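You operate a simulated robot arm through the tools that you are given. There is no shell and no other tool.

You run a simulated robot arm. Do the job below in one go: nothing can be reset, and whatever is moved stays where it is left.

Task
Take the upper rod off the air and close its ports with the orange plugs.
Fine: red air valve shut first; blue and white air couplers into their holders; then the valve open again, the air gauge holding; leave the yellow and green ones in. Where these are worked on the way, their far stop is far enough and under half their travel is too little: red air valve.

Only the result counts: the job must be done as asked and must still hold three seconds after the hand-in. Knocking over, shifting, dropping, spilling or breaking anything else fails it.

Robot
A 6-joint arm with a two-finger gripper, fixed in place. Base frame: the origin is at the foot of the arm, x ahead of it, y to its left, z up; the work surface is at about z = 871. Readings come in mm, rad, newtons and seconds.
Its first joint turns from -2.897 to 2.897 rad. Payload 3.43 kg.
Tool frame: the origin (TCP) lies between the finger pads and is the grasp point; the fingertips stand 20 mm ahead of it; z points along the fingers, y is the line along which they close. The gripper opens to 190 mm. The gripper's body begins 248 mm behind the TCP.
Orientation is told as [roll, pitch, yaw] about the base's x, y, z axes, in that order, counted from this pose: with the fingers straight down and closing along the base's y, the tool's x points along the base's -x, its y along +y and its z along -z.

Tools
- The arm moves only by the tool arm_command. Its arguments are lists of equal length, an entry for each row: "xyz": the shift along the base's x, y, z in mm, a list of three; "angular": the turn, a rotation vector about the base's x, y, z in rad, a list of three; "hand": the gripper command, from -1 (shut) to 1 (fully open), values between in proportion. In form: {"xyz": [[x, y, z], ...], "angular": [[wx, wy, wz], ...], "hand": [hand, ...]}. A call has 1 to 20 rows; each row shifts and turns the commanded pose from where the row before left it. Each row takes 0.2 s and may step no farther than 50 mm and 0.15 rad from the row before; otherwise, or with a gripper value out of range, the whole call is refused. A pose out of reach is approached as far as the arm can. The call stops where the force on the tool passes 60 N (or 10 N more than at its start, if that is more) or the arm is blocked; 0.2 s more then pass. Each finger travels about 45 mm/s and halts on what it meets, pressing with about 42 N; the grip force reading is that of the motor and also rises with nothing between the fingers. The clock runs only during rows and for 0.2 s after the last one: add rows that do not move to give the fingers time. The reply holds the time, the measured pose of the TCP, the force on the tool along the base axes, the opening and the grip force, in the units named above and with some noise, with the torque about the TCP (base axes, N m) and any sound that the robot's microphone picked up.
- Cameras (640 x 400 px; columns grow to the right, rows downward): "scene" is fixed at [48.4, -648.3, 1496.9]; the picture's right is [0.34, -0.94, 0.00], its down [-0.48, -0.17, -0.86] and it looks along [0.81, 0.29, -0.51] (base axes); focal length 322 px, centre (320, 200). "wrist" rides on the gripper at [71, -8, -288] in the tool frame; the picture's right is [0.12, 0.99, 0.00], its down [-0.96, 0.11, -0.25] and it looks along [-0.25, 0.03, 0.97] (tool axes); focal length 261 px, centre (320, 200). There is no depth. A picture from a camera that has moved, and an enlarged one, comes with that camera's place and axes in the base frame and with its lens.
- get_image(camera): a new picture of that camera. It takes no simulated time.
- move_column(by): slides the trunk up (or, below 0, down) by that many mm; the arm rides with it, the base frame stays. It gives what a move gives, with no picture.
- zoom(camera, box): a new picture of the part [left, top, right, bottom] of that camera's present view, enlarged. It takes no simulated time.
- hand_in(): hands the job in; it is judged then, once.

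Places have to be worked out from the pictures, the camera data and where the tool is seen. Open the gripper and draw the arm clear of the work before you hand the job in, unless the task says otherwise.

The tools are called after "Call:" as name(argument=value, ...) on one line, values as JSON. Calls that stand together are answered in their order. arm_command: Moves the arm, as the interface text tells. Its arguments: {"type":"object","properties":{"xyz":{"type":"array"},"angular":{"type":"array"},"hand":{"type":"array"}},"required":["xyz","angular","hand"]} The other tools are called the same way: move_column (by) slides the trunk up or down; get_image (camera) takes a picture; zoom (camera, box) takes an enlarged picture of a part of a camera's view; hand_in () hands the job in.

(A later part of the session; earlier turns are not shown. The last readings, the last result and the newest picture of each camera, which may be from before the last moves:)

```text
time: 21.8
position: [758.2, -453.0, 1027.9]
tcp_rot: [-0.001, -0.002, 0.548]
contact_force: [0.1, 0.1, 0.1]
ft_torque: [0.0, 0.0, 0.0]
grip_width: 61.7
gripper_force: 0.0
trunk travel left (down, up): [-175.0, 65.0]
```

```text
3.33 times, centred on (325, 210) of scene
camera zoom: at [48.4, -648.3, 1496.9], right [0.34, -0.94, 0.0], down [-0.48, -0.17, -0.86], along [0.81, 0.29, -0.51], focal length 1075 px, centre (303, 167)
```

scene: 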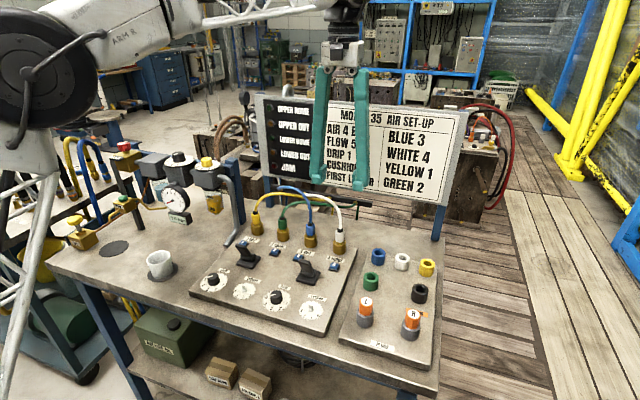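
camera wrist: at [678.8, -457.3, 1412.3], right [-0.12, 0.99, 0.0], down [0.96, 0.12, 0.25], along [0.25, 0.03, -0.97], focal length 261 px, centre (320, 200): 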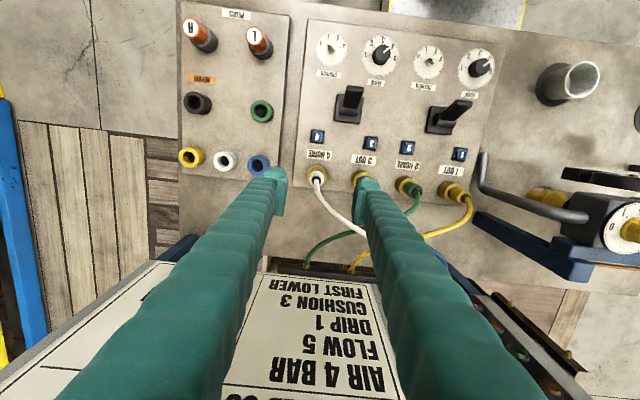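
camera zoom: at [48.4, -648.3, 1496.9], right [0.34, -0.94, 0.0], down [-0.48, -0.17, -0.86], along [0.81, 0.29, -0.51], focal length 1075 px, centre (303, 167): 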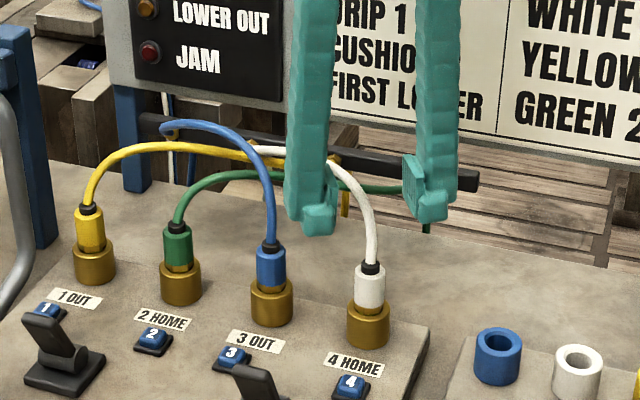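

The white coupler is nearly centred with the hose between the fingers. I shift 2 mm in -y and lower around the sleeve.

Call:
arm_command(xyz=[[0, -2, -20], [0, 0, -20], [0, 0, -20], [0, 0, -14], [0, 0, 0]], angular=[[0, 0, 0], [0, 0, 0], [0, 0, 0], [0, 0, 0], [0, 0, 0]], hand=[-0.35, -0.35, -0.35, -0.35, -0.35])

Call:
zoom(camera="wrist", box=[260, 130, 380, 270])

Call:
zoom(camera="scene", box=[290, 190, 390, 270])

```text
time: 23.0
position: [757.9, -455.0, 954.4]
tcp_rot: [-0.002, 0.0, 0.551]
contact_force: [-0.6, 0.1, 0.3]
ft_torque: [-0.06, 0.0, 0.0]
grip_width: 61.6
gripper_force: 0.0
trunk travel left (down, up): [-175.0, 65.0]
```

```text
2.86 times, centred on (320, 200) of wrist
camera zoom: at [701.0, -499.1, 1243.3], right [-0.62, 0.78, 0.0], down [0.76, 0.6, 0.25], along [0.2, 0.15, -0.97], focal length 745 px, centre (320, 200)
```

zoom: 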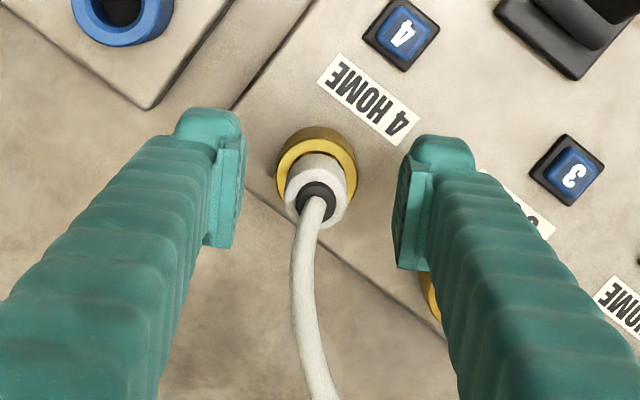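

```text
5.00 times, centred on (340, 230) of scene
camera zoom: at [48.4, -648.3, 1496.9], right [0.34, -0.94, 0.0], down [-0.48, -0.17, -0.86], along [0.81, 0.29, -0.51], focal length 1613 px, centre (220, 50)
```

zoom: 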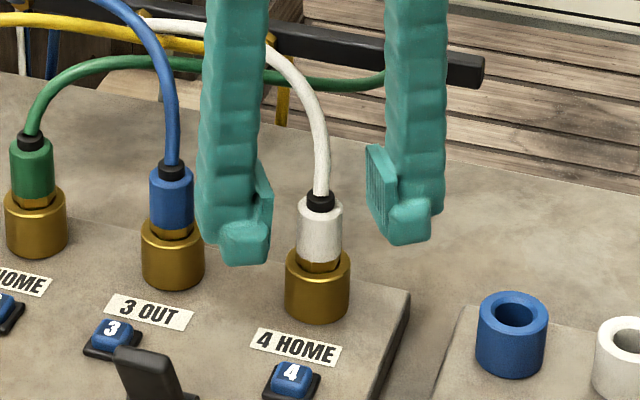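

The fingertips sit at the bottom of the white sleeve and the axis lines up. I close on it.

Call:
arm_command(xyz=[[0, 0, 0], [0, 0, 0], [0, 0, 0], [0, 0, 0], [0, 0, 0]], angular=[[0, 0, 0], [0, 0, 0], [0, 0, 0], [0, 0, 0], [0, 0, 0]], hand=[-1, -1, -1, -1, -1])

Call:
zoom(camera="wrist", box=[260, 130, 380, 270])

```text
time: 24.2
position: [758.7, -456.2, 954.8]
tcp_rot: [-0.001, -0.003, 0.549]
contact_force: [1.0, -0.1, 0.9]
ft_torque: [-0.02, -0.04, -0.02]
grip_width: 23.5
gripper_force: 42.3
trunk travel left (down, up): [-175.0, 65.0]
```

```text
2.86 times, centred on (320, 200) of wrist
camera zoom: at [701.1, -499.1, 1243.4], right [-0.62, 0.78, 0.0], down [0.76, 0.6, 0.25], along [0.2, 0.15, -0.97], focal length 745 px, centre (320, 200)
```

zoom: 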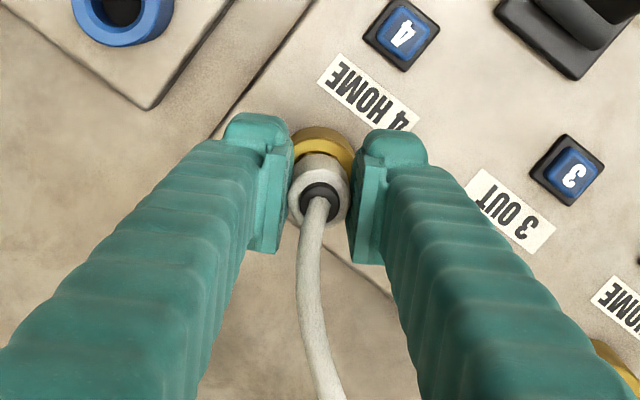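

Gripped at 23.5 mm width. I pull straight up gently and watch the force.

Call:
arm_command(xyz=[[0, 0, 3], [0, 0, 3], [0, 0, 4]], angular=[[0, 0, 0], [0, 0, 0], [0, 0, 0]], hand=[-1, -1, -1])

Call:
zoom(camera="scene", box=[290, 190, 390, 270])

```text
time: 25.0
position: [759.8, -455.6, 967.9]
tcp_rot: [-0.004, -0.002, 0.551]
contact_force: [-0.9, 1.2, -6.9]
ft_torque: [0.11, 0.11, 0.0]
grip_width: 18.7
gripper_force: 41.9
trunk travel left (down, up): [-175.0, 65.0]
```

```text
5.00 times, centred on (340, 230) of scene
camera zoom: at [48.4, -648.3, 1496.9], right [0.34, -0.94, 0.0], down [-0.48, -0.17, -0.86], along [0.81, 0.29, -0.51], focal length 1613 px, centre (220, 50)
```

zoom: 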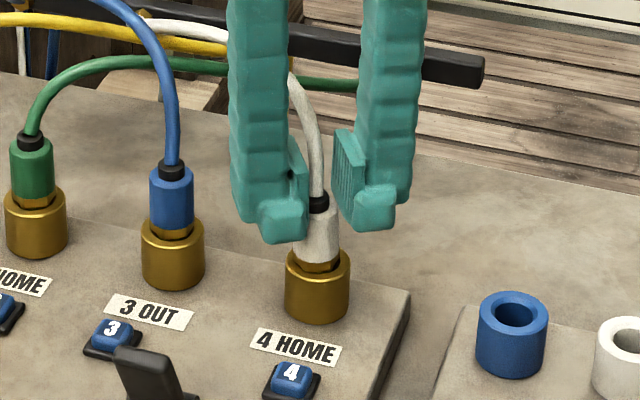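

The grip width changed to 18.7 mm and the coupler still looks seated, so the fingers seem to have slipped up. I hold still, re-read and look closer.

Call:
arm_command(xyz=[[0, 0, 0], [0, 0, 0]], angular=[[0, 0, 0], [0, 0, 0]], hand=[-1, -1])

Call:
zoom(camera="wrist", box=[285, 160, 355, 230])

Call:
zoom(camera="scene", box=[315, 215, 365, 260])

```text
time: 25.3
position: [759.3, -454.5, 978.1]
tcp_rot: [-0.015, -0.012, 0.551]
contact_force: [-1.4, 5.1, 49.7]
ft_torque: [0.33, 0.03, 0.03]
grip_width: 6.1
gripper_force: 34.0
trunk travel left (down, up): [-175.0, 65.0]
stopped in row 1: the force on the tool passed its limit at 74 N (the readings are from after the stop); the commanded pose is now the measured one
```

```text
5.71 times, centred on (320, 195) of wrist
camera zoom: at [698.3, -496.2, 1267.0], right [-0.62, 0.78, -0.02], down [0.76, 0.6, 0.26], along [0.21, 0.15, -0.97], focal length 1489 px, centre (320, 229)
```

zoom: 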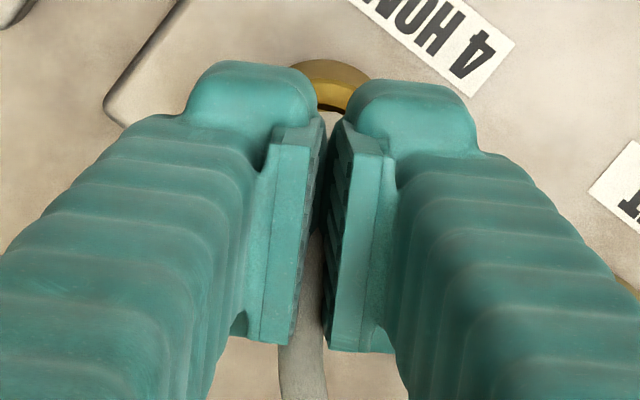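

```text
8.89 times, centred on (340, 238) of scene
camera zoom: at [48.4, -648.3, 1496.9], right [0.34, -0.94, 0.0], down [-0.48, -0.17, -0.86], along [0.81, 0.29, -0.51], focal length 2867 px, centre (142, -133)
```

zoom: 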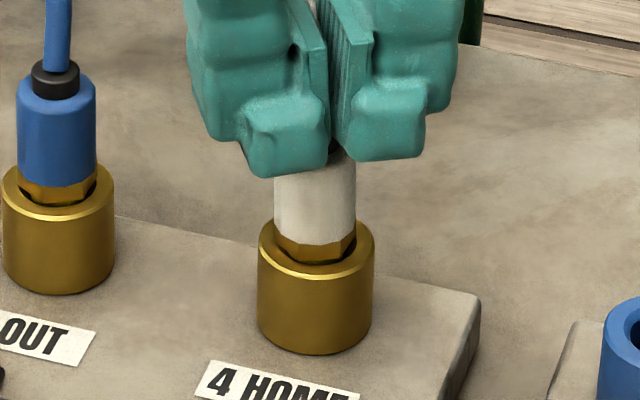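

The fingers slid off the sleeve top and wedged above it. I open first to free the hose, then inspect.

Call:
arm_command(xyz=[[0, 0, 0], [0, 0, 0], [0, 0, 0]], angular=[[0, 0, 0], [0, 0, 0], [0, 0, 0]], hand=[-0.35, -0.35, -0.35])

Call:
zoom(camera="scene", box=[290, 190, 390, 270])

Call:
zoom(camera="wrist", box=[270, 140, 370, 230])

```text
time: 25.7
position: [760.2, -458.7, 975.3]
tcp_rot: [-0.017, -0.009, 0.549]
contact_force: [0.9, -0.1, -0.8]
ft_torque: [-0.01, 0.03, -0.02]
grip_width: 36.8
gripper_force: 0.1
trunk travel left (down, up): [-175.0, 65.0]
stopped in row 1: the force on the tool passed its limit at 106 N (the readings are from after the stop); the commanded pose is now the measured one
```

```text
5.00 times, centred on (340, 230) of scene
camera zoom: at [48.4, -648.3, 1496.9], right [0.34, -0.94, 0.0], down [-0.48, -0.17, -0.86], along [0.81, 0.29, -0.51], focal length 1613 px, centre (220, 50)
```

zoom: 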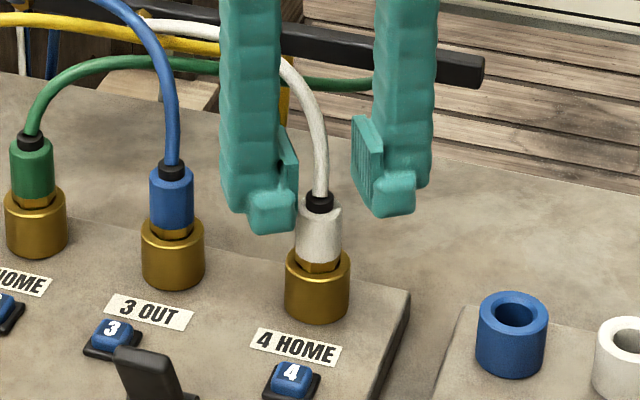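

```text
4.44 times, centred on (320, 185) of wrist
camera zoom: at [699.3, -498.3, 1263.1], right [-0.62, 0.78, -0.02], down [0.76, 0.6, 0.25], along [0.21, 0.14, -0.97], focal length 1158 px, centre (320, 267)
```

zoom: 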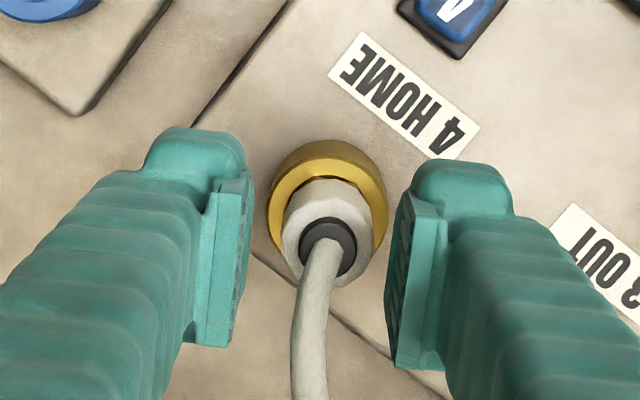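

The coupler is unharmed and still seated. I look closely at the socket for hints of how it locks.

Call:
zoom(camera="scene", box=[322, 222, 358, 258])

Call:
zoom(camera="wrist", box=[300, 165, 340, 205])

Call:
zoom(camera="scene", box=[290, 215, 330, 255])

Call:
zoom(camera="scene", box=[110, 130, 230, 240])

```text
11.11 times, centred on (340, 240) of scene
camera zoom: at [48.4, -648.3, 1496.9], right [0.34, -0.94, 0.0], down [-0.48, -0.17, -0.86], along [0.81, 0.29, -0.51], focal length 3584 px, centre (98, -244)
```

zoom: 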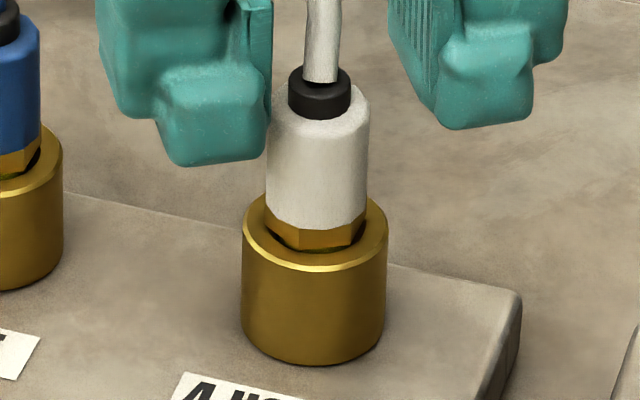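

```text
10.00 times, centred on (320, 185) of wrist
camera zoom: at [699.3, -498.3, 1263.1], right [-0.62, 0.78, -0.02], down [0.76, 0.6, 0.25], along [0.21, 0.14, -0.97], focal length 2606 px, centre (320, 350)
```

zoom: 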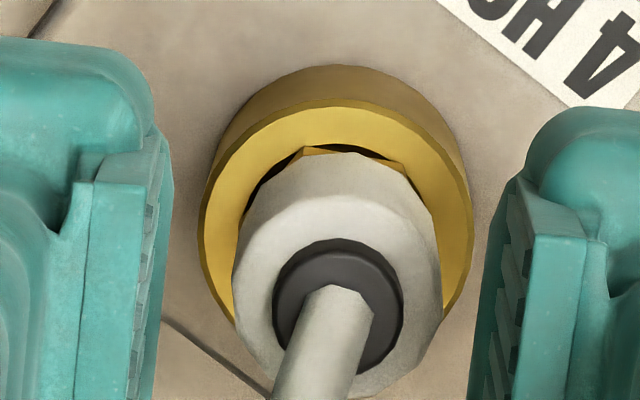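

```text
10.00 times, centred on (310, 235) of scene
camera zoom: at [48.4, -648.3, 1496.9], right [0.34, -0.94, 0.0], down [-0.48, -0.17, -0.86], along [0.81, 0.29, -0.51], focal length 3225 px, centre (420, -150)
```

zoom: 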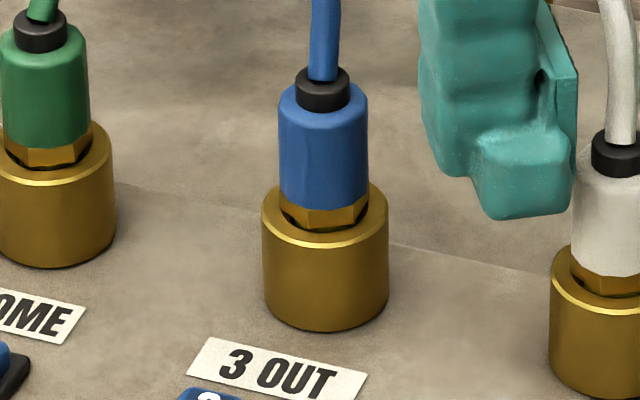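

```text
3.64 times, centred on (170, 185) of scene
camera zoom: at [48.4, -648.3, 1496.9], right [0.34, -0.94, 0.0], down [-0.48, -0.17, -0.86], along [0.81, 0.29, -0.51], focal length 1173 px, centre (866, 254)
```

zoom: 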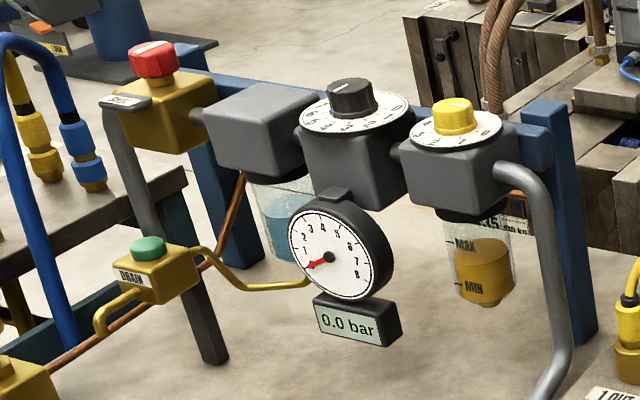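

The socket rim is at about z 922 and the sleeve spans roughly 930–960. I straighten the tool, re-centre on (758.8, -456.3) and take a lower grip on the sleeve.

Call:
arm_command(xyz=[[-1.4, 2.4, 5], [0, 0, 0], [0, 0, -12], [0, 0, -12], [0, 0, -8], [0, 0, 0]], angular=[[0.016, 0.009, 0], [0, 0, 0], [0, 0, 0], [0, 0, 0], [0, 0, 0], [0, 0, 0]], hand=[-0.45, -0.45, -0.45, -0.45, -0.45, -0.45])

Call:
zoom(camera="wrist", box=[280, 160, 360, 240])

Call:
zoom(camera="scene", box=[315, 215, 365, 260])

```text
time: 27.1
position: [761.1, -455.4, 949.0]
tcp_rot: [0.001, -0.011, 0.55]
contact_force: [-0.3, -0.6, 0.2]
ft_torque: [0.04, -0.03, 0.01]
grip_width: 52.5
gripper_force: 0.0
trunk travel left (down, up): [-175.0, 65.0]
```

```text
5.00 times, centred on (320, 200) of wrist
camera zoom: at [700.6, -500.4, 1236.7], right [-0.62, 0.78, 0.0], down [0.76, 0.6, 0.26], along [0.2, 0.16, -0.97], focal length 1303 px, centre (320, 200)
```

zoom: 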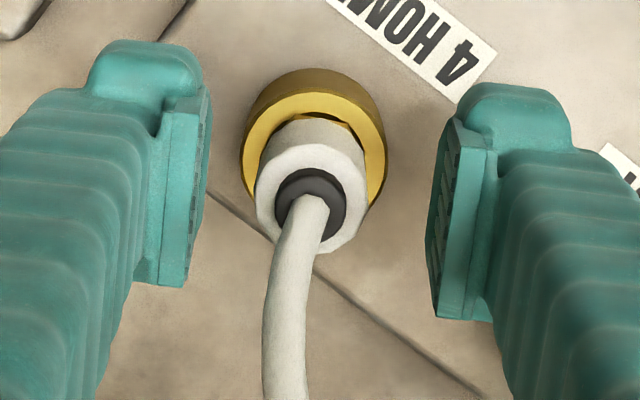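

```text
8.89 times, centred on (340, 238) of scene
camera zoom: at [48.4, -648.3, 1496.9], right [0.34, -0.94, 0.0], down [-0.48, -0.17, -0.86], along [0.81, 0.29, -0.51], focal length 2867 px, centre (142, -133)
```

zoom: 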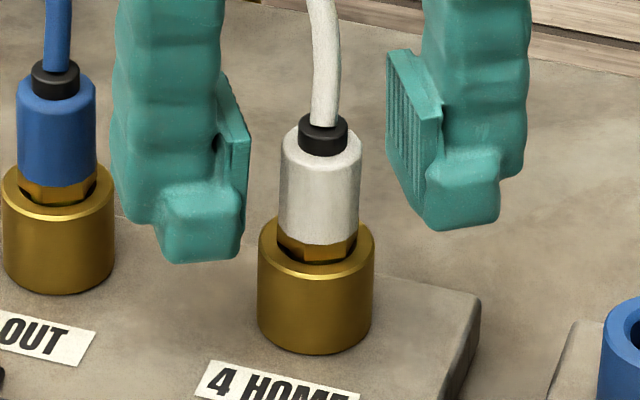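

The grip position is low and centred within about 1 mm. I take out the remaining 0.01 rad pitch and close.

Call:
arm_command(xyz=[[0, -1, 0], [0, 0, 0], [0, 0, 0], [0, 0, 0], [0, 0, 0], [0, 0, 0]], angular=[[0, 0.01, 0], [0, 0, 0], [0, 0, 0], [0, 0, 0], [0, 0, 0], [0, 0, 0]], hand=[-0.45, -1, -1, -1, -1, -1])

Call:
zoom(camera="wrist", box=[280, 160, 360, 240])

```text
time: 28.5
position: [759.7, -455.3, 948.6]
tcp_rot: [0.008, -0.002, 0.551]
contact_force: [-1.8, -0.4, -0.2]
ft_torque: [-0.01, 0.08, 0.01]
grip_width: 23.6
gripper_force: 41.9
trunk travel left (down, up): [-175.0, 65.0]
```

```text
5.00 times, centred on (320, 200) of wrist
camera zoom: at [703.7, -501.1, 1237.4], right [-0.62, 0.78, 0.01], down [0.76, 0.6, 0.25], along [0.19, 0.16, -0.97], focal length 1303 px, centre (320, 200)
```

zoom: 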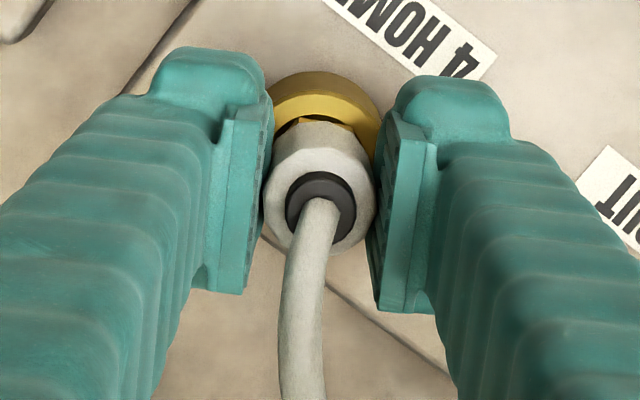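

Gripped again at 23.6 mm, lower down. I now pull in 1 mm rows with readings to learn what holds it.

Call:
arm_command(xyz=[[0, 0, 1]], angular=[[0, 0, 0]], hand=[-1])

Call:
arm_command(xyz=[[0, 0, 1]], angular=[[0, 0, 0]], hand=[-1])

Call:
arm_command(xyz=[[0, 0, 1]], angular=[[0, 0, 0]], hand=[-1])

```text
time: 28.9
position: [760.2, -455.4, 949.1]
tcp_rot: [0.007, -0.001, 0.55]
contact_force: [0.5, -1.5, -5.5]
ft_torque: [-0.04, 0.0, -0.01]
grip_width: 23.6
gripper_force: 41.8
trunk travel left (down, up): [-175.0, 65.0]
```

```text
time: 29.3
position: [761.5, -454.9, 949.0]
tcp_rot: [0.009, 0.0, 0.549]
contact_force: [-2.7, -0.1, -17.9]
ft_torque: [0.03, 0.16, 0.05]
grip_width: 23.7
gripper_force: 41.7
trunk travel left (down, up): [-175.0, 65.0]
```

```text
time: 29.7
position: [761.0, -456.8, 948.3]
tcp_rot: [0.01, 0.0, 0.55]
contact_force: [0.2, -0.4, -31.0]
ft_torque: [-0.03, 0.06, 0.01]
grip_width: 23.8
gripper_force: 42.1
trunk travel left (down, up): [-175.0, 65.0]
```

The load climbs to 31 N with no movement, so it is positively held. I relax the pull and try a small anticlockwise twist, reading the torque.

Call:
arm_command(xyz=[[0, 0, -2.5]], angular=[[0, 0, 0]], hand=[-1])

Call:
arm_command(xyz=[[0, 0, 0], [0, 0, 0]], angular=[[0, 0, 0.06], [0, 0, 0.06]], hand=[-1, -1])

Call:
zoom(camera="wrist", box=[280, 160, 360, 240])

```text
time: 30.1
position: [760.4, -456.6, 949.1]
tcp_rot: [0.005, 0.0, 0.55]
contact_force: [-0.9, -1.3, -21.2]
ft_torque: [-0.03, 0.09, 0.01]
grip_width: 23.6
gripper_force: 41.9
trunk travel left (down, up): [-175.0, 65.0]
```

```text
time: 30.7
position: [761.5, -457.7, 950.0]
tcp_rot: [0.005, 0.0, 0.671]
contact_force: [1.7, -0.7, -15.4]
ft_torque: [-0.11, -0.09, 0.0]
grip_width: 23.7
gripper_force: 42.3
trunk travel left (down, up): [-175.0, 65.0]
```

```text
5.00 times, centred on (320, 200) of wrist
camera zoom: at [710.2, -508.1, 1237.8], right [-0.71, 0.7, 0.01], down [0.68, 0.69, 0.25], along [0.17, 0.18, -0.97], focal length 1303 px, centre (320, 200)
```

zoom: 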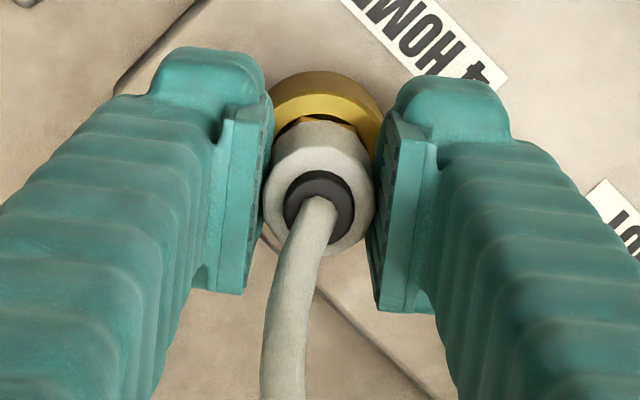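

The coupler turns with no torque and the axial load drops slightly. I keep turning anticlockwise with light tension to see if it frees.

Call:
arm_command(xyz=[[0, 0, 0], [0, 0, 0], [0, 0, 0], [0, 0, 0]], angular=[[0, 0, 0.12], [0, 0, 0.12], [0, 0, 0.12], [0, 0, 0.12]], hand=[-1, -1, -1, -1])

Call:
zoom(camera="wrist", box=[280, 160, 360, 240])

Call:
zoom(camera="scene", box=[315, 215, 365, 260])

```text
time: 31.7
position: [760.5, -457.4, 950.0]
tcp_rot: [0.006, -0.003, 1.152]
contact_force: [3.4, -4.8, -9.7]
ft_torque: [-0.31, -0.16, -0.02]
grip_width: 23.7
gripper_force: 42.2
trunk travel left (down, up): [-175.0, 65.0]
```

```text
5.00 times, centred on (320, 200) of wrist
camera zoom: at [740.3, -525.3, 1238.0], right [-0.96, 0.3, 0.01], down [0.29, 0.92, 0.25], along [0.07, 0.24, -0.97], focal length 1303 px, centre (320, 200)
```

zoom: 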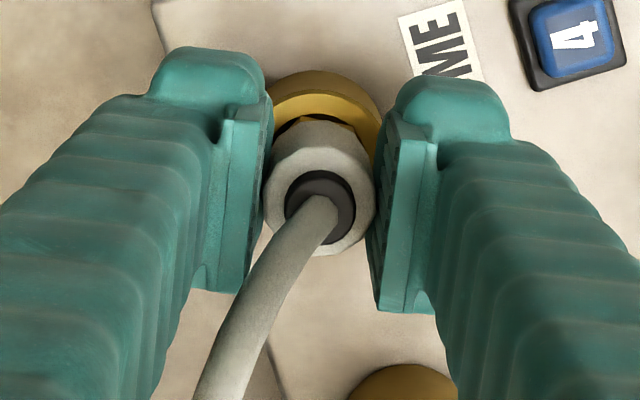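

```text
8.89 times, centred on (340, 238) of scene
camera zoom: at [48.4, -648.3, 1496.9], right [0.34, -0.94, 0.0], down [-0.48, -0.17, -0.86], along [0.81, 0.29, -0.51], focal length 2867 px, centre (142, -133)
```

zoom: 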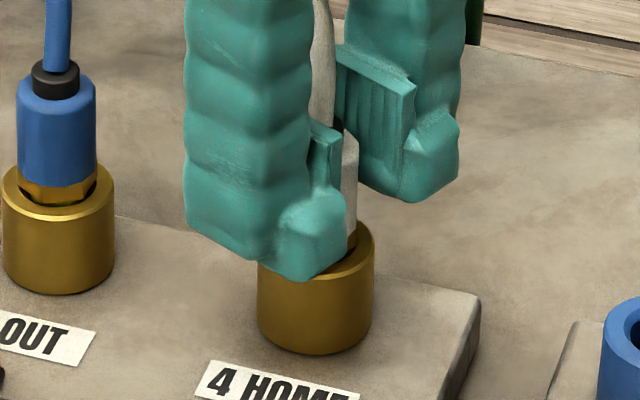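

Call:
arm_command(xyz=[[0, 0, 1.5], [0, 0, 0]], angular=[[0, 0, 0], [0, 0, 0]], hand=[-1, -1])

Call:
arm_command(xyz=[[0, 0, 1.5], [0, 0, 0]], angular=[[0, 0, 0], [0, 0, 0]], hand=[-1, -1])

```text
time: 32.3
position: [759.8, -457.4, 949.4]
tcp_rot: [0.007, -0.002, 1.149]
contact_force: [1.4, -4.0, -24.7]
ft_torque: [-0.21, 0.0, -0.02]
grip_width: 23.8
gripper_force: 41.8
trunk travel left (down, up): [-175.0, 65.0]
```

```text
time: 32.9
position: [761.0, -455.9, 950.6]
tcp_rot: [0.009, -0.003, 1.15]
contact_force: [-0.3, -1.9, -33.0]
ft_torque: [-0.16, 0.0, -0.04]
grip_width: 23.7
gripper_force: 41.8
trunk travel left (down, up): [-175.0, 65.0]
```

Still held at 33 N. I increase the pull step by step to find whether it lets go before the grip slips.

Call:
arm_command(xyz=[[0, 0, 1.5], [0, 0, 0]], angular=[[0, 0, 0], [0, 0, 0]], hand=[-1, -1])

Call:
arm_command(xyz=[[0, 0, 1], [0, 0, 0]], angular=[[0, 0, 0], [0, 0, 0]], hand=[-1, -1])

Call:
zoom(camera="scene", box=[315, 215, 365, 260])

```text
time: 33.5
position: [761.8, -457.3, 952.9]
tcp_rot: [0.008, -0.001, 1.151]
contact_force: [0.7, -2.0, -34.2]
ft_torque: [-0.12, 0.0, -0.03]
grip_width: 23.7
gripper_force: 41.8
trunk travel left (down, up): [-175.0, 65.0]
```

```text
time: 34.1
position: [761.0, -456.0, 954.7]
tcp_rot: [0.008, -0.002, 1.151]
contact_force: [2.5, -0.4, -33.3]
ft_torque: [-0.03, -0.06, -0.02]
grip_width: 23.8
gripper_force: 41.6
trunk travel left (down, up): [-175.0, 65.0]
```

```text
8.89 times, centred on (340, 238) of scene
camera zoom: at [48.4, -648.3, 1496.9], right [0.34, -0.94, 0.0], down [-0.48, -0.17, -0.86], along [0.81, 0.29, -0.51], focal length 2867 px, centre (142, -133)
```

zoom: 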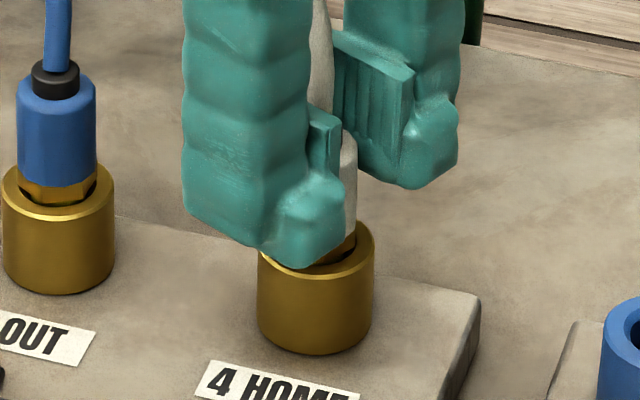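

The grip slides at about 34 N while the coupler stays put. I open and compare the white coupler's height and rotation with before.

Call:
arm_command(xyz=[[0, 0, -2], [0, 0, 0], [0, 0, 0], [0, 0, 0]], angular=[[0, 0, 0], [0, 0, 0], [0, 0, 0], [0, 0, 0]], hand=[-1, -0.45, -0.45, -0.45])

Call:
zoom(camera="scene", box=[315, 215, 365, 260])

Call:
zoom(camera="wrist", box=[280, 160, 360, 240])

```text
time: 35.1
position: [759.5, -457.2, 954.4]
tcp_rot: [0.006, -0.001, 1.151]
contact_force: [-0.2, 0.5, 0.2]
ft_torque: [0.0, -0.02, 0.0]
grip_width: 52.2
gripper_force: 0.0
trunk travel left (down, up): [-175.0, 65.0]
```

```text
8.89 times, centred on (340, 238) of scene
camera zoom: at [48.4, -648.3, 1496.9], right [0.34, -0.94, 0.0], down [-0.48, -0.17, -0.86], along [0.81, 0.29, -0.51], focal length 2867 px, centre (142, -133)
```

zoom: 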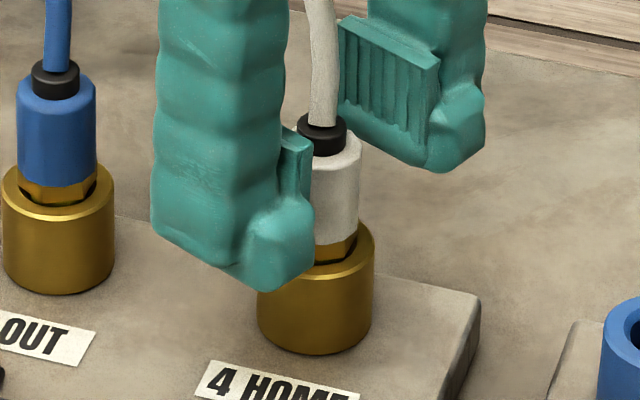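

```text
5.00 times, centred on (320, 200) of wrist
camera zoom: at [739.0, -524.7, 1242.4], right [-0.95, 0.3, 0.01], down [0.29, 0.92, 0.25], along [0.07, 0.24, -0.97], focal length 1303 px, centre (320, 200)
```

zoom: 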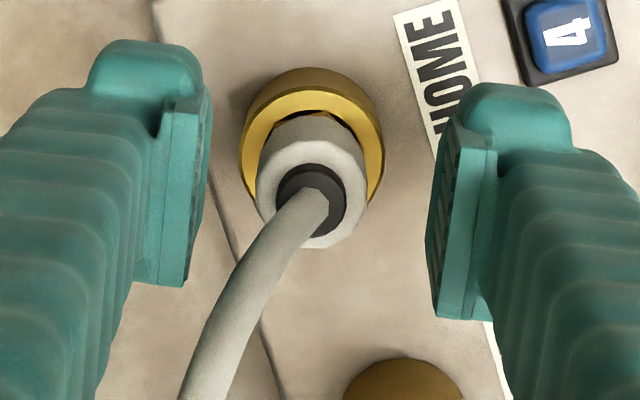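

Heights look unchanged within my resolution. I take a tight baseline zoom of the white sleeve/socket edge to detect any rise from further twisting.

Call:
zoom(camera="scene", box=[330, 226, 350, 246])

Call:
zoom(camera="scene", box=[300, 216, 320, 236])

Call:
zoom(camera="wrist", box=[340, 150, 380, 190])

Call:
zoom(camera="scene", box=[260, 240, 345, 290])

```text
16.00 times, centred on (340, 236) of scene
camera zoom: at [48.4, -648.3, 1496.9], right [0.34, -0.94, 0.0], down [-0.48, -0.17, -0.86], along [0.81, 0.29, -0.51], focal length 5161 px, centre (0, -376)
```

zoom: 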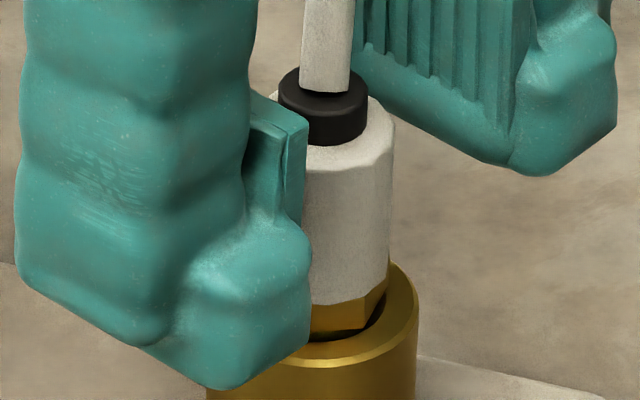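

```text
16.00 times, centred on (310, 226) of scene
camera zoom: at [48.4, -648.3, 1496.9], right [0.34, -0.94, 0.0], down [-0.48, -0.17, -0.86], along [0.81, 0.29, -0.51], focal length 5161 px, centre (480, -216)
```

zoom: 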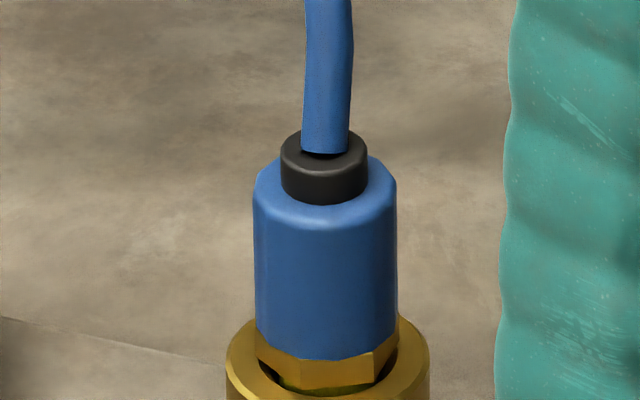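

```text
10.00 times, centred on (360, 170) of wrist
camera zoom: at [739.0, -524.7, 1242.4], right [-0.95, 0.3, 0.01], down [0.29, 0.92, 0.25], along [0.07, 0.24, -0.97], focal length 2606 px, centre (-80, 500)
```

zoom: 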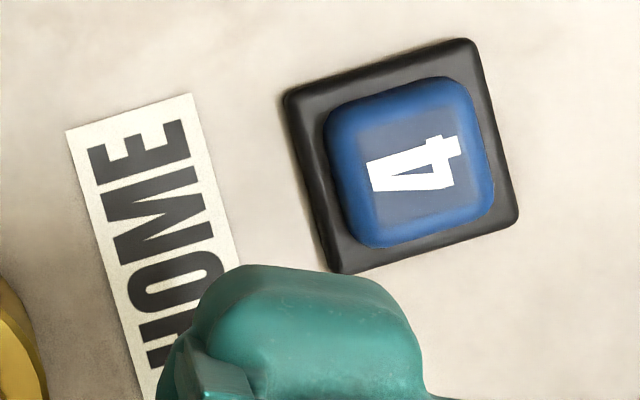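

```text
7.53 times, centred on (302, 265) of scene
camera zoom: at [48.4, -648.3, 1496.9], right [0.34, -0.94, 0.0], down [-0.48, -0.17, -0.86], along [0.81, 0.29, -0.51], focal length 2428 px, centre (452, -289)
```

zoom: 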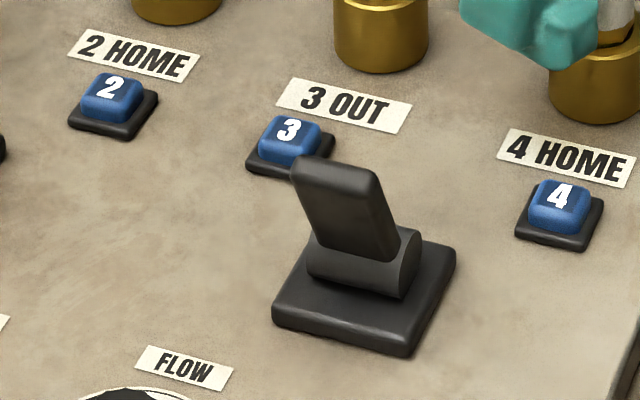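

I re-grip low and continue the anticlockwise twist about another radian, watching torque and load.

Call:
arm_command(xyz=[[0.5, 0.5, -5], [0, 0, 0], [0, 0, 0], [0, 0, 0], [0, 0, 0]], angular=[[0, 0, 0], [0, 0, 0], [0, 0, 0], [0, 0, 0], [0, 0, 0]], hand=[-0.45, -1, -1, -1, -1])

Call:
arm_command(xyz=[[0, 0, 1], [0, 0, 0], [0, 0, 0], [0, 0, 0], [0, 0, 0], [0, 0, 0], [0, 0, 0], [0, 0, 0], [0, 0, 0]], angular=[[0, 0, 0], [0, 0, 0.12], [0, 0, 0.12], [0, 0, 0.12], [0, 0, 0.12], [0, 0, 0.12], [0, 0, 0.12], [0, 0, 0.12], [0, 0, 0.12]], hand=[-1, -1, -1, -1, -1, -1, -1, -1, -1])

Call:
zoom(camera="scene", box=[330, 226, 350, 246])

Call:
zoom(camera="wrist", box=[280, 160, 360, 240])

```text
time: 36.3
position: [759.9, -454.5, 949.2]
tcp_rot: [0.007, -0.002, 1.15]
contact_force: [0.7, -0.2, 0.7]
ft_torque: [0.0, -0.01, 0.01]
grip_width: 23.7
gripper_force: 41.8
trunk travel left (down, up): [-175.0, 65.0]
```

```text
time: 38.3
position: [760.1, -456.9, 947.9]
tcp_rot: [0.007, -0.002, 2.111]
contact_force: [11.4, -12.6, -5.6]
ft_torque: [-0.64, -0.58, -0.11]
grip_width: 23.6
gripper_force: 41.8
trunk travel left (down, up): [-175.0, 65.0]
```

```text
16.00 times, centred on (340, 236) of scene
camera zoom: at [48.4, -648.3, 1496.9], right [0.34, -0.94, 0.0], down [-0.48, -0.17, -0.86], along [0.81, 0.29, -0.51], focal length 5161 px, centre (0, -376)
```

zoom: 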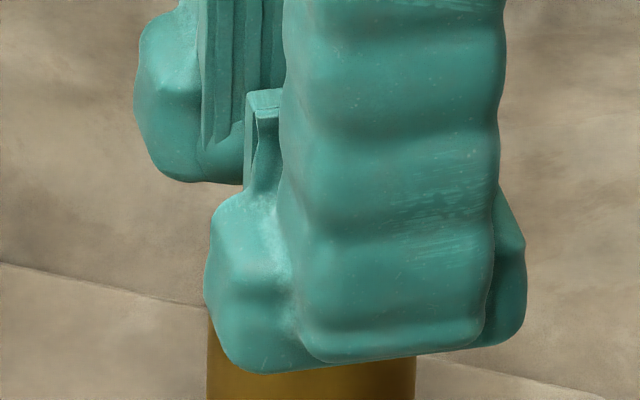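

```text
5.00 times, centred on (320, 200) of wrist
camera zoom: at [804.8, -511.5, 1236.9], right [-0.79, -0.61, 0.01], down [-0.59, 0.77, 0.25], along [-0.16, 0.19, -0.97], focal length 1303 px, centre (320, 200)
```

zoom: 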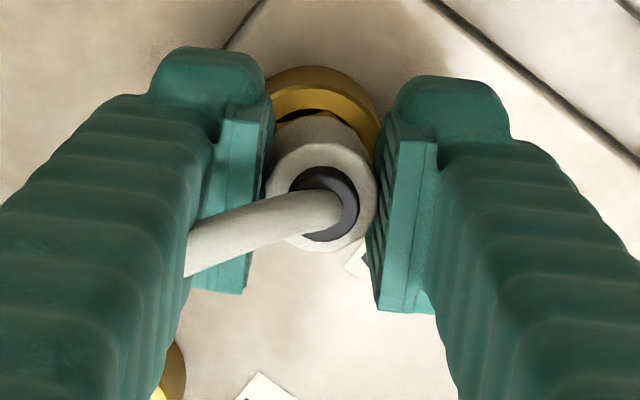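

Call:
arm_command(xyz=[[0, 0, 1.5], [0, 0, 0], [0, 0, 1], [0, 0, 0]], angular=[[0, 0, 0], [0, 0, 0], [0, 0, 0], [0, 0, 0]], hand=[-1, -1, -1, -1])

```text
time: 39.3
position: [760.3, -454.9, 949.5]
tcp_rot: [0.008, -0.005, 2.111]
contact_force: [4.6, -4.7, -31.8]
ft_torque: [-0.23, -0.19, -0.13]
grip_width: 23.9
gripper_force: 41.6
trunk travel left (down, up): [-175.0, 65.0]
```

Still locked axially after a quarter turn anticlockwise. I relax and turn back clockwise past the original angle to test the other direction.

Call:
arm_command(xyz=[[0, 0, -2], [0, 0, 0], [0, 0, 0], [0, 0, 0], [0, 0, 0], [0, 0, 0], [0, 0, 0], [0, 0, 0], [0, 0, 0], [0, 0, 0], [0, 0, 0], [0, 0, 0], [0, 0, 0], [0, 0, 0], [0, 0, 0], [0, 0, 0]], angular=[[0, 0, -0.14], [0, 0, -0.14], [0, 0, -0.14], [0, 0, -0.14], [0, 0, -0.14], [0, 0, -0.14], [0, 0, -0.14], [0, 0, -0.14], [0, 0, -0.14], [0, 0, -0.14], [0, 0, -0.14], [0, 0, -0.14], [0, 0, -0.14], [0, 0, -0.14], [0, 0, -0.14], [0, 0, 0]], hand=[-1, -1, -1, -1, -1, -1, -1, -1, -1, -1, -1, -1, -1, -1, -1, -1])

Call:
arm_command(xyz=[[0, 0, 0], [0, 0, 0], [0, 0, 0], [0, 0, 0], [0, 0, 0], [0, 0, 0], [0, 0, 0], [0, 0, 0], [0, 0, 0]], angular=[[0, 0, -0.14], [0, 0, -0.14], [0, 0, -0.14], [0, 0, -0.14], [0, 0, -0.14], [0, 0, -0.14], [0, 0, -0.14], [0, 0, -0.14], [0, 0, 0]], hand=[-1, -1, -1, -1, -1, -1, -1, -1, -1])

Call:
zoom(camera="wrist", box=[280, 160, 360, 240])

```text
time: 42.7
position: [760.9, -455.3, 950.0]
tcp_rot: [0.008, -0.001, 0.011]
contact_force: [14.2, 5.3, 4.7]
ft_torque: [0.26, -0.73, 0.0]
grip_width: 24.0
gripper_force: 41.7
trunk travel left (down, up): [-175.0, 65.0]
```

```text
time: 44.7
position: [760.0, -455.6, 948.7]
tcp_rot: [0.005, -0.002, -1.11]
contact_force: [0.4, 3.8, 5.5]
ft_torque: [0.23, -0.05, 0.07]
grip_width: 23.6
gripper_force: 42.1
trunk travel left (down, up): [-175.0, 65.0]
```

```text
5.00 times, centred on (320, 200) of wrist
camera zoom: at [718.3, -395.8, 1238.3], right [0.84, 0.55, 0.01], down [0.53, -0.81, 0.25], along [0.14, -0.21, -0.97], focal length 1303 px, centre (320, 200)
```

zoom: 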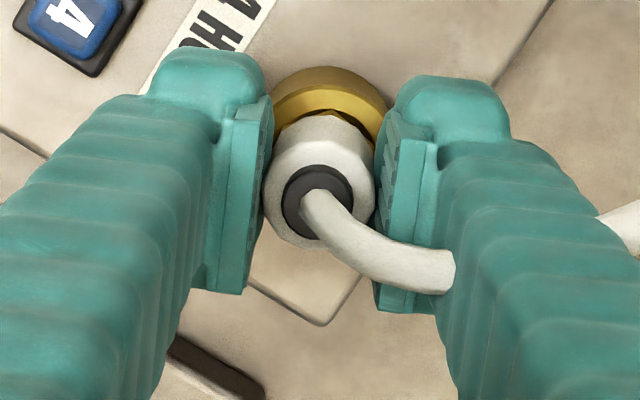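

Call:
arm_command(xyz=[[0, 0, 1.5], [0, 0, 0], [0, 0, 1.5], [0, 0, 0]], angular=[[0, 0, 0], [0, 0, 0], [0, 0, 0], [0, 0, 0]], hand=[-1, -1, -1, -1])

```text
time: 45.7
position: [760.0, -455.5, 948.3]
tcp_rot: [0.006, 0.002, -1.107]
contact_force: [-1.0, 7.0, -32.5]
ft_torque: [0.33, 0.1, 0.03]
grip_width: 23.3
gripper_force: 42.3
trunk travel left (down, up): [-175.0, 65.0]
```

Twisting makes no difference, so the numbered button by each port is probably the latch release. I relax, open, turn back to my earlier yaw and lift away.

Call:
arm_command(xyz=[[0, 0, -2.5], [0, 0, 0], [0, 0, 0], [0, 0, 0]], angular=[[0, 0, 0], [0, 0, 0], [0, 0, 0], [0, 0, 0]], hand=[-1, -0.45, -0.45, -0.45])

Call:
arm_command(xyz=[[0, 0, 0], [0, 0, 0], [0, 0, 0], [0, 0, 0], [0, 0, 0], [0, 0, 0], [0, 0, 0], [0, 0, 0], [0, 0, 0], [0, 0, 0], [0, 0, 0], [0, 0, 0], [0, 0, 20], [0, 0, 25], [0, 0, 25]], angular=[[0, 0, 0.14], [0, 0, 0.14], [0, 0, 0.14], [0, 0, 0.14], [0, 0, 0.14], [0, 0, 0.14], [0, 0, 0.14], [0, 0, 0.14], [0, 0, 0.14], [0, 0, 0.14], [0, 0, 0.13], [0, 0, 0.13], [0, 0, 0], [0, 0, 0], [0, 0, 0]], hand=[-0.45, -0.45, -0.45, -0.45, -0.45, -0.45, -0.45, -0.45, -0.45, -0.45, -0.45, -0.45, -0.45, -0.45, -0.45])

Call:
get_image(camera="scene")

```text
time: 46.7
position: [760.0, -456.1, 950.6]
tcp_rot: [0.008, -0.002, -1.108]
contact_force: [-0.5, -0.4, 0.3]
ft_torque: [-0.02, 0.01, -0.01]
grip_width: 52.4
gripper_force: 0.1
trunk travel left (down, up): [-175.0, 65.0]
```

```text
time: 49.9
position: [762.6, -454.2, 1020.6]
tcp_rot: [0.006, -0.001, 0.551]
contact_force: [-0.3, 0.1, 0.7]
ft_torque: [0.0, 0.02, 0.02]
grip_width: 52.2
gripper_force: 0.2
trunk travel left (down, up): [-175.0, 65.0]
```

```text
taken
```

scene: 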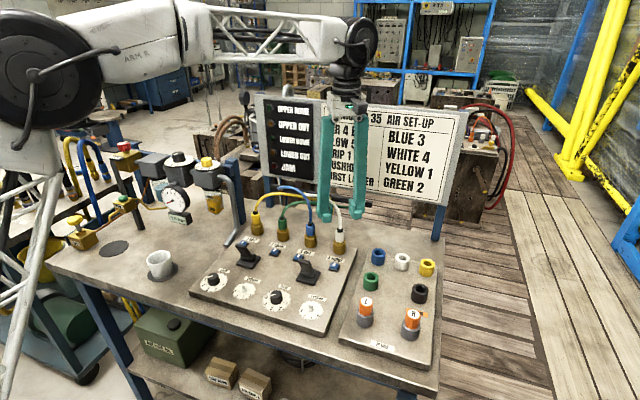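

I move over button 4 (about (688, -463)) with the fingers slightly open so I can see it.

Call:
arm_command(xyz=[[-20, 0, 20], [-20, -3, 0], [-20, -3, 0], [-14, -3, 0], [0, 0, -20], [0, 0, 0]], angular=[[-0.006, 0, -0.14], [0, 0, -0.14], [0, 0, -0.14], [0, 0, -0.13], [0, 0, 0], [0, 0, 0]], hand=[-0.45, -0.45, -0.45, -0.45, -0.45, -0.45])

Call:
zoom(camera="wrist", box=[260, 130, 380, 230])

Call:
zoom(camera="scene", box=[280, 200, 390, 290])

Call:
zoom(camera="scene", box=[250, 90, 330, 190])

```text
time: 51.3
position: [686.6, -464.0, 1018.7]
tcp_rot: [0.003, 0.003, 0.002]
contact_force: [0.5, -0.3, -0.6]
ft_torque: [0.0, 0.01, 0.0]
grip_width: 52.1
gripper_force: 0.1
trunk travel left (down, up): [-175.0, 65.0]
```

```text
4.00 times, centred on (320, 180) of wrist
camera zoom: at [614.9, -472.7, 1307.9], right [-0.12, 0.99, 0.0], down [0.96, 0.12, 0.25], along [0.24, 0.03, -0.97], focal length 1043 px, centre (320, 280)
```

zoom: 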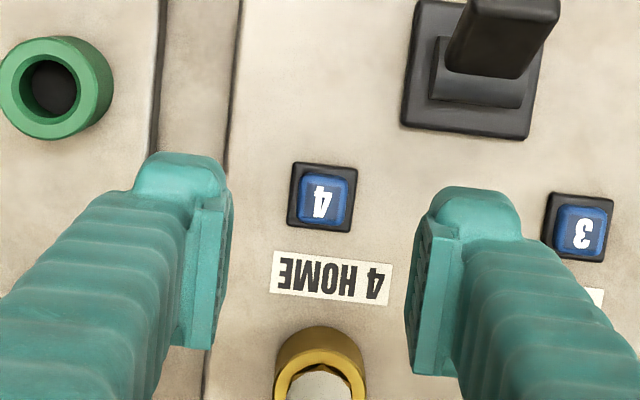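

```text
4.44 times, centred on (335, 245) of scene
camera zoom: at [48.4, -648.3, 1496.9], right [0.34, -0.94, 0.0], down [-0.48, -0.17, -0.86], along [0.81, 0.29, -0.51], focal length 1434 px, centre (253, 0)
```

zoom: 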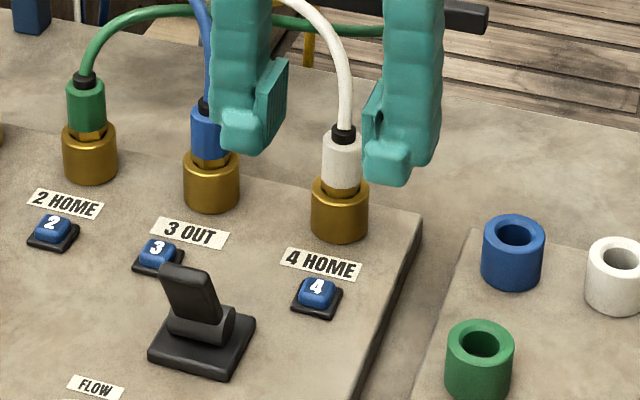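

```text
4.00 times, centred on (290, 140) of scene
camera zoom: at [48.4, -648.3, 1496.9], right [0.34, -0.94, 0.0], down [-0.48, -0.17, -0.86], along [0.81, 0.29, -0.51], focal length 1290 px, centre (440, 440)
```

zoom: 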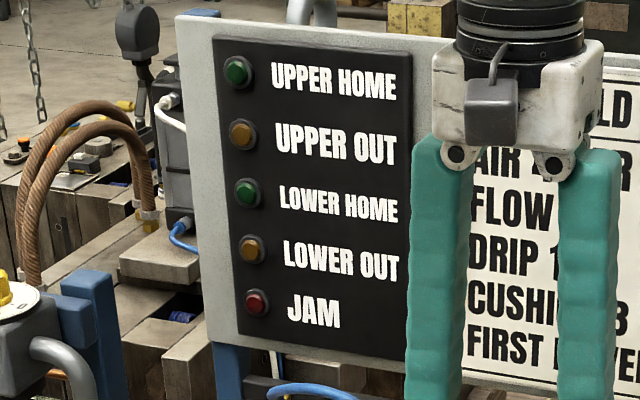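

Button 4 is centred at about (686, -462). I close the fingers and lower onto it carefully.

Call:
arm_command(xyz=[[-0.6, 1.7, 0], [0, 0, -20], [0, 0, -20], [0, 0, -20], [0, 0, -15], [0, 0, 0]], angular=[[0, 0, 0], [0, 0, 0], [0, 0, 0], [0, 0, 0], [0, 0, 0], [0, 0, 0]], hand=[-1, -1, -1, -1, -1, -1])

Call:
zoom(camera="scene", box=[300, 220, 370, 290])

```text
time: 52.7
position: [686.3, -463.6, 945.3]
tcp_rot: [0.002, 0.002, 0.003]
contact_force: [0.6, 0.4, 0.0]
ft_torque: [-0.01, -0.01, 0.03]
grip_width: 0.0
gripper_force: 34.2
trunk travel left (down, up): [-175.0, 65.0]
```

```text
5.71 times, centred on (335, 255) of scene
camera zoom: at [48.4, -648.3, 1496.9], right [0.34, -0.94, 0.0], down [-0.48, -0.17, -0.86], along [0.81, 0.29, -0.51], focal length 1843 px, centre (234, -114)
```

zoom: 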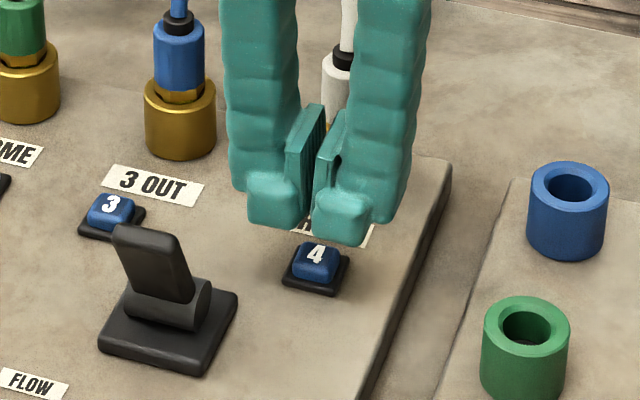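

The fingertips are about 20 mm above the button and lined up. I descend to near contact, then press in small steps.

Call:
arm_command(xyz=[[0, 0, -10], [0, 0, -6], [0, 0, 0]], angular=[[0, 0, 0], [0, 0, 0], [0, 0, 0]], hand=[-1, -1, -1])

Call:
arm_command(xyz=[[0, 0, -2], [0, 0, -2], [0, 0, 0]], angular=[[0, 0, 0], [0, 0, 0], [0, 0, 0]], hand=[-1, -1, -1])

Call:
arm_command(xyz=[[0, 0, -2], [0, 0, -1], [0, 0, 0]], angular=[[0, 0, 0], [0, 0, 0], [0, 0, 0]], hand=[-1, -1, -1])

Call:
zoom(camera="scene", box=[300, 220, 370, 290])

```text
time: 53.5
position: [685.1, -463.6, 927.7]
tcp_rot: [0.002, 0.003, 0.002]
contact_force: [0.5, -0.6, -0.1]
ft_torque: [0.04, -0.01, 0.03]
grip_width: 0.0
gripper_force: 34.3
trunk travel left (down, up): [-175.0, 65.0]
```

```text
time: 54.3
position: [686.7, -461.7, 924.6]
tcp_rot: [0.001, 0.002, 0.001]
contact_force: [0.0, -0.2, -0.5]
ft_torque: [0.0, -0.02, 0.01]
grip_width: 0.1
gripper_force: 34.8
trunk travel left (down, up): [-175.0, 65.0]
```

```text
time: 55.1
position: [686.2, -463.7, 921.6]
tcp_rot: [0.001, 0.002, 0.001]
contact_force: [0.6, 0.4, 0.4]
ft_torque: [0.04, 0.0, -0.04]
grip_width: 0.1
gripper_force: 34.2
trunk travel left (down, up): [-175.0, 65.0]
```

```text
5.71 times, centred on (335, 255) of scene
camera zoom: at [48.4, -648.3, 1496.9], right [0.34, -0.94, 0.0], down [-0.48, -0.17, -0.86], along [0.81, 0.29, -0.51], focal length 1843 px, centre (234, -114)
```

zoom: 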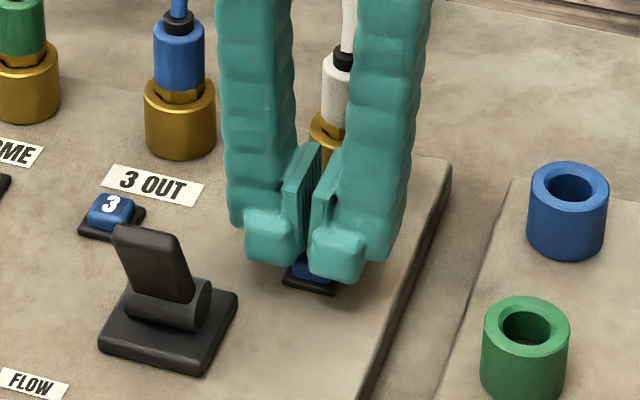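

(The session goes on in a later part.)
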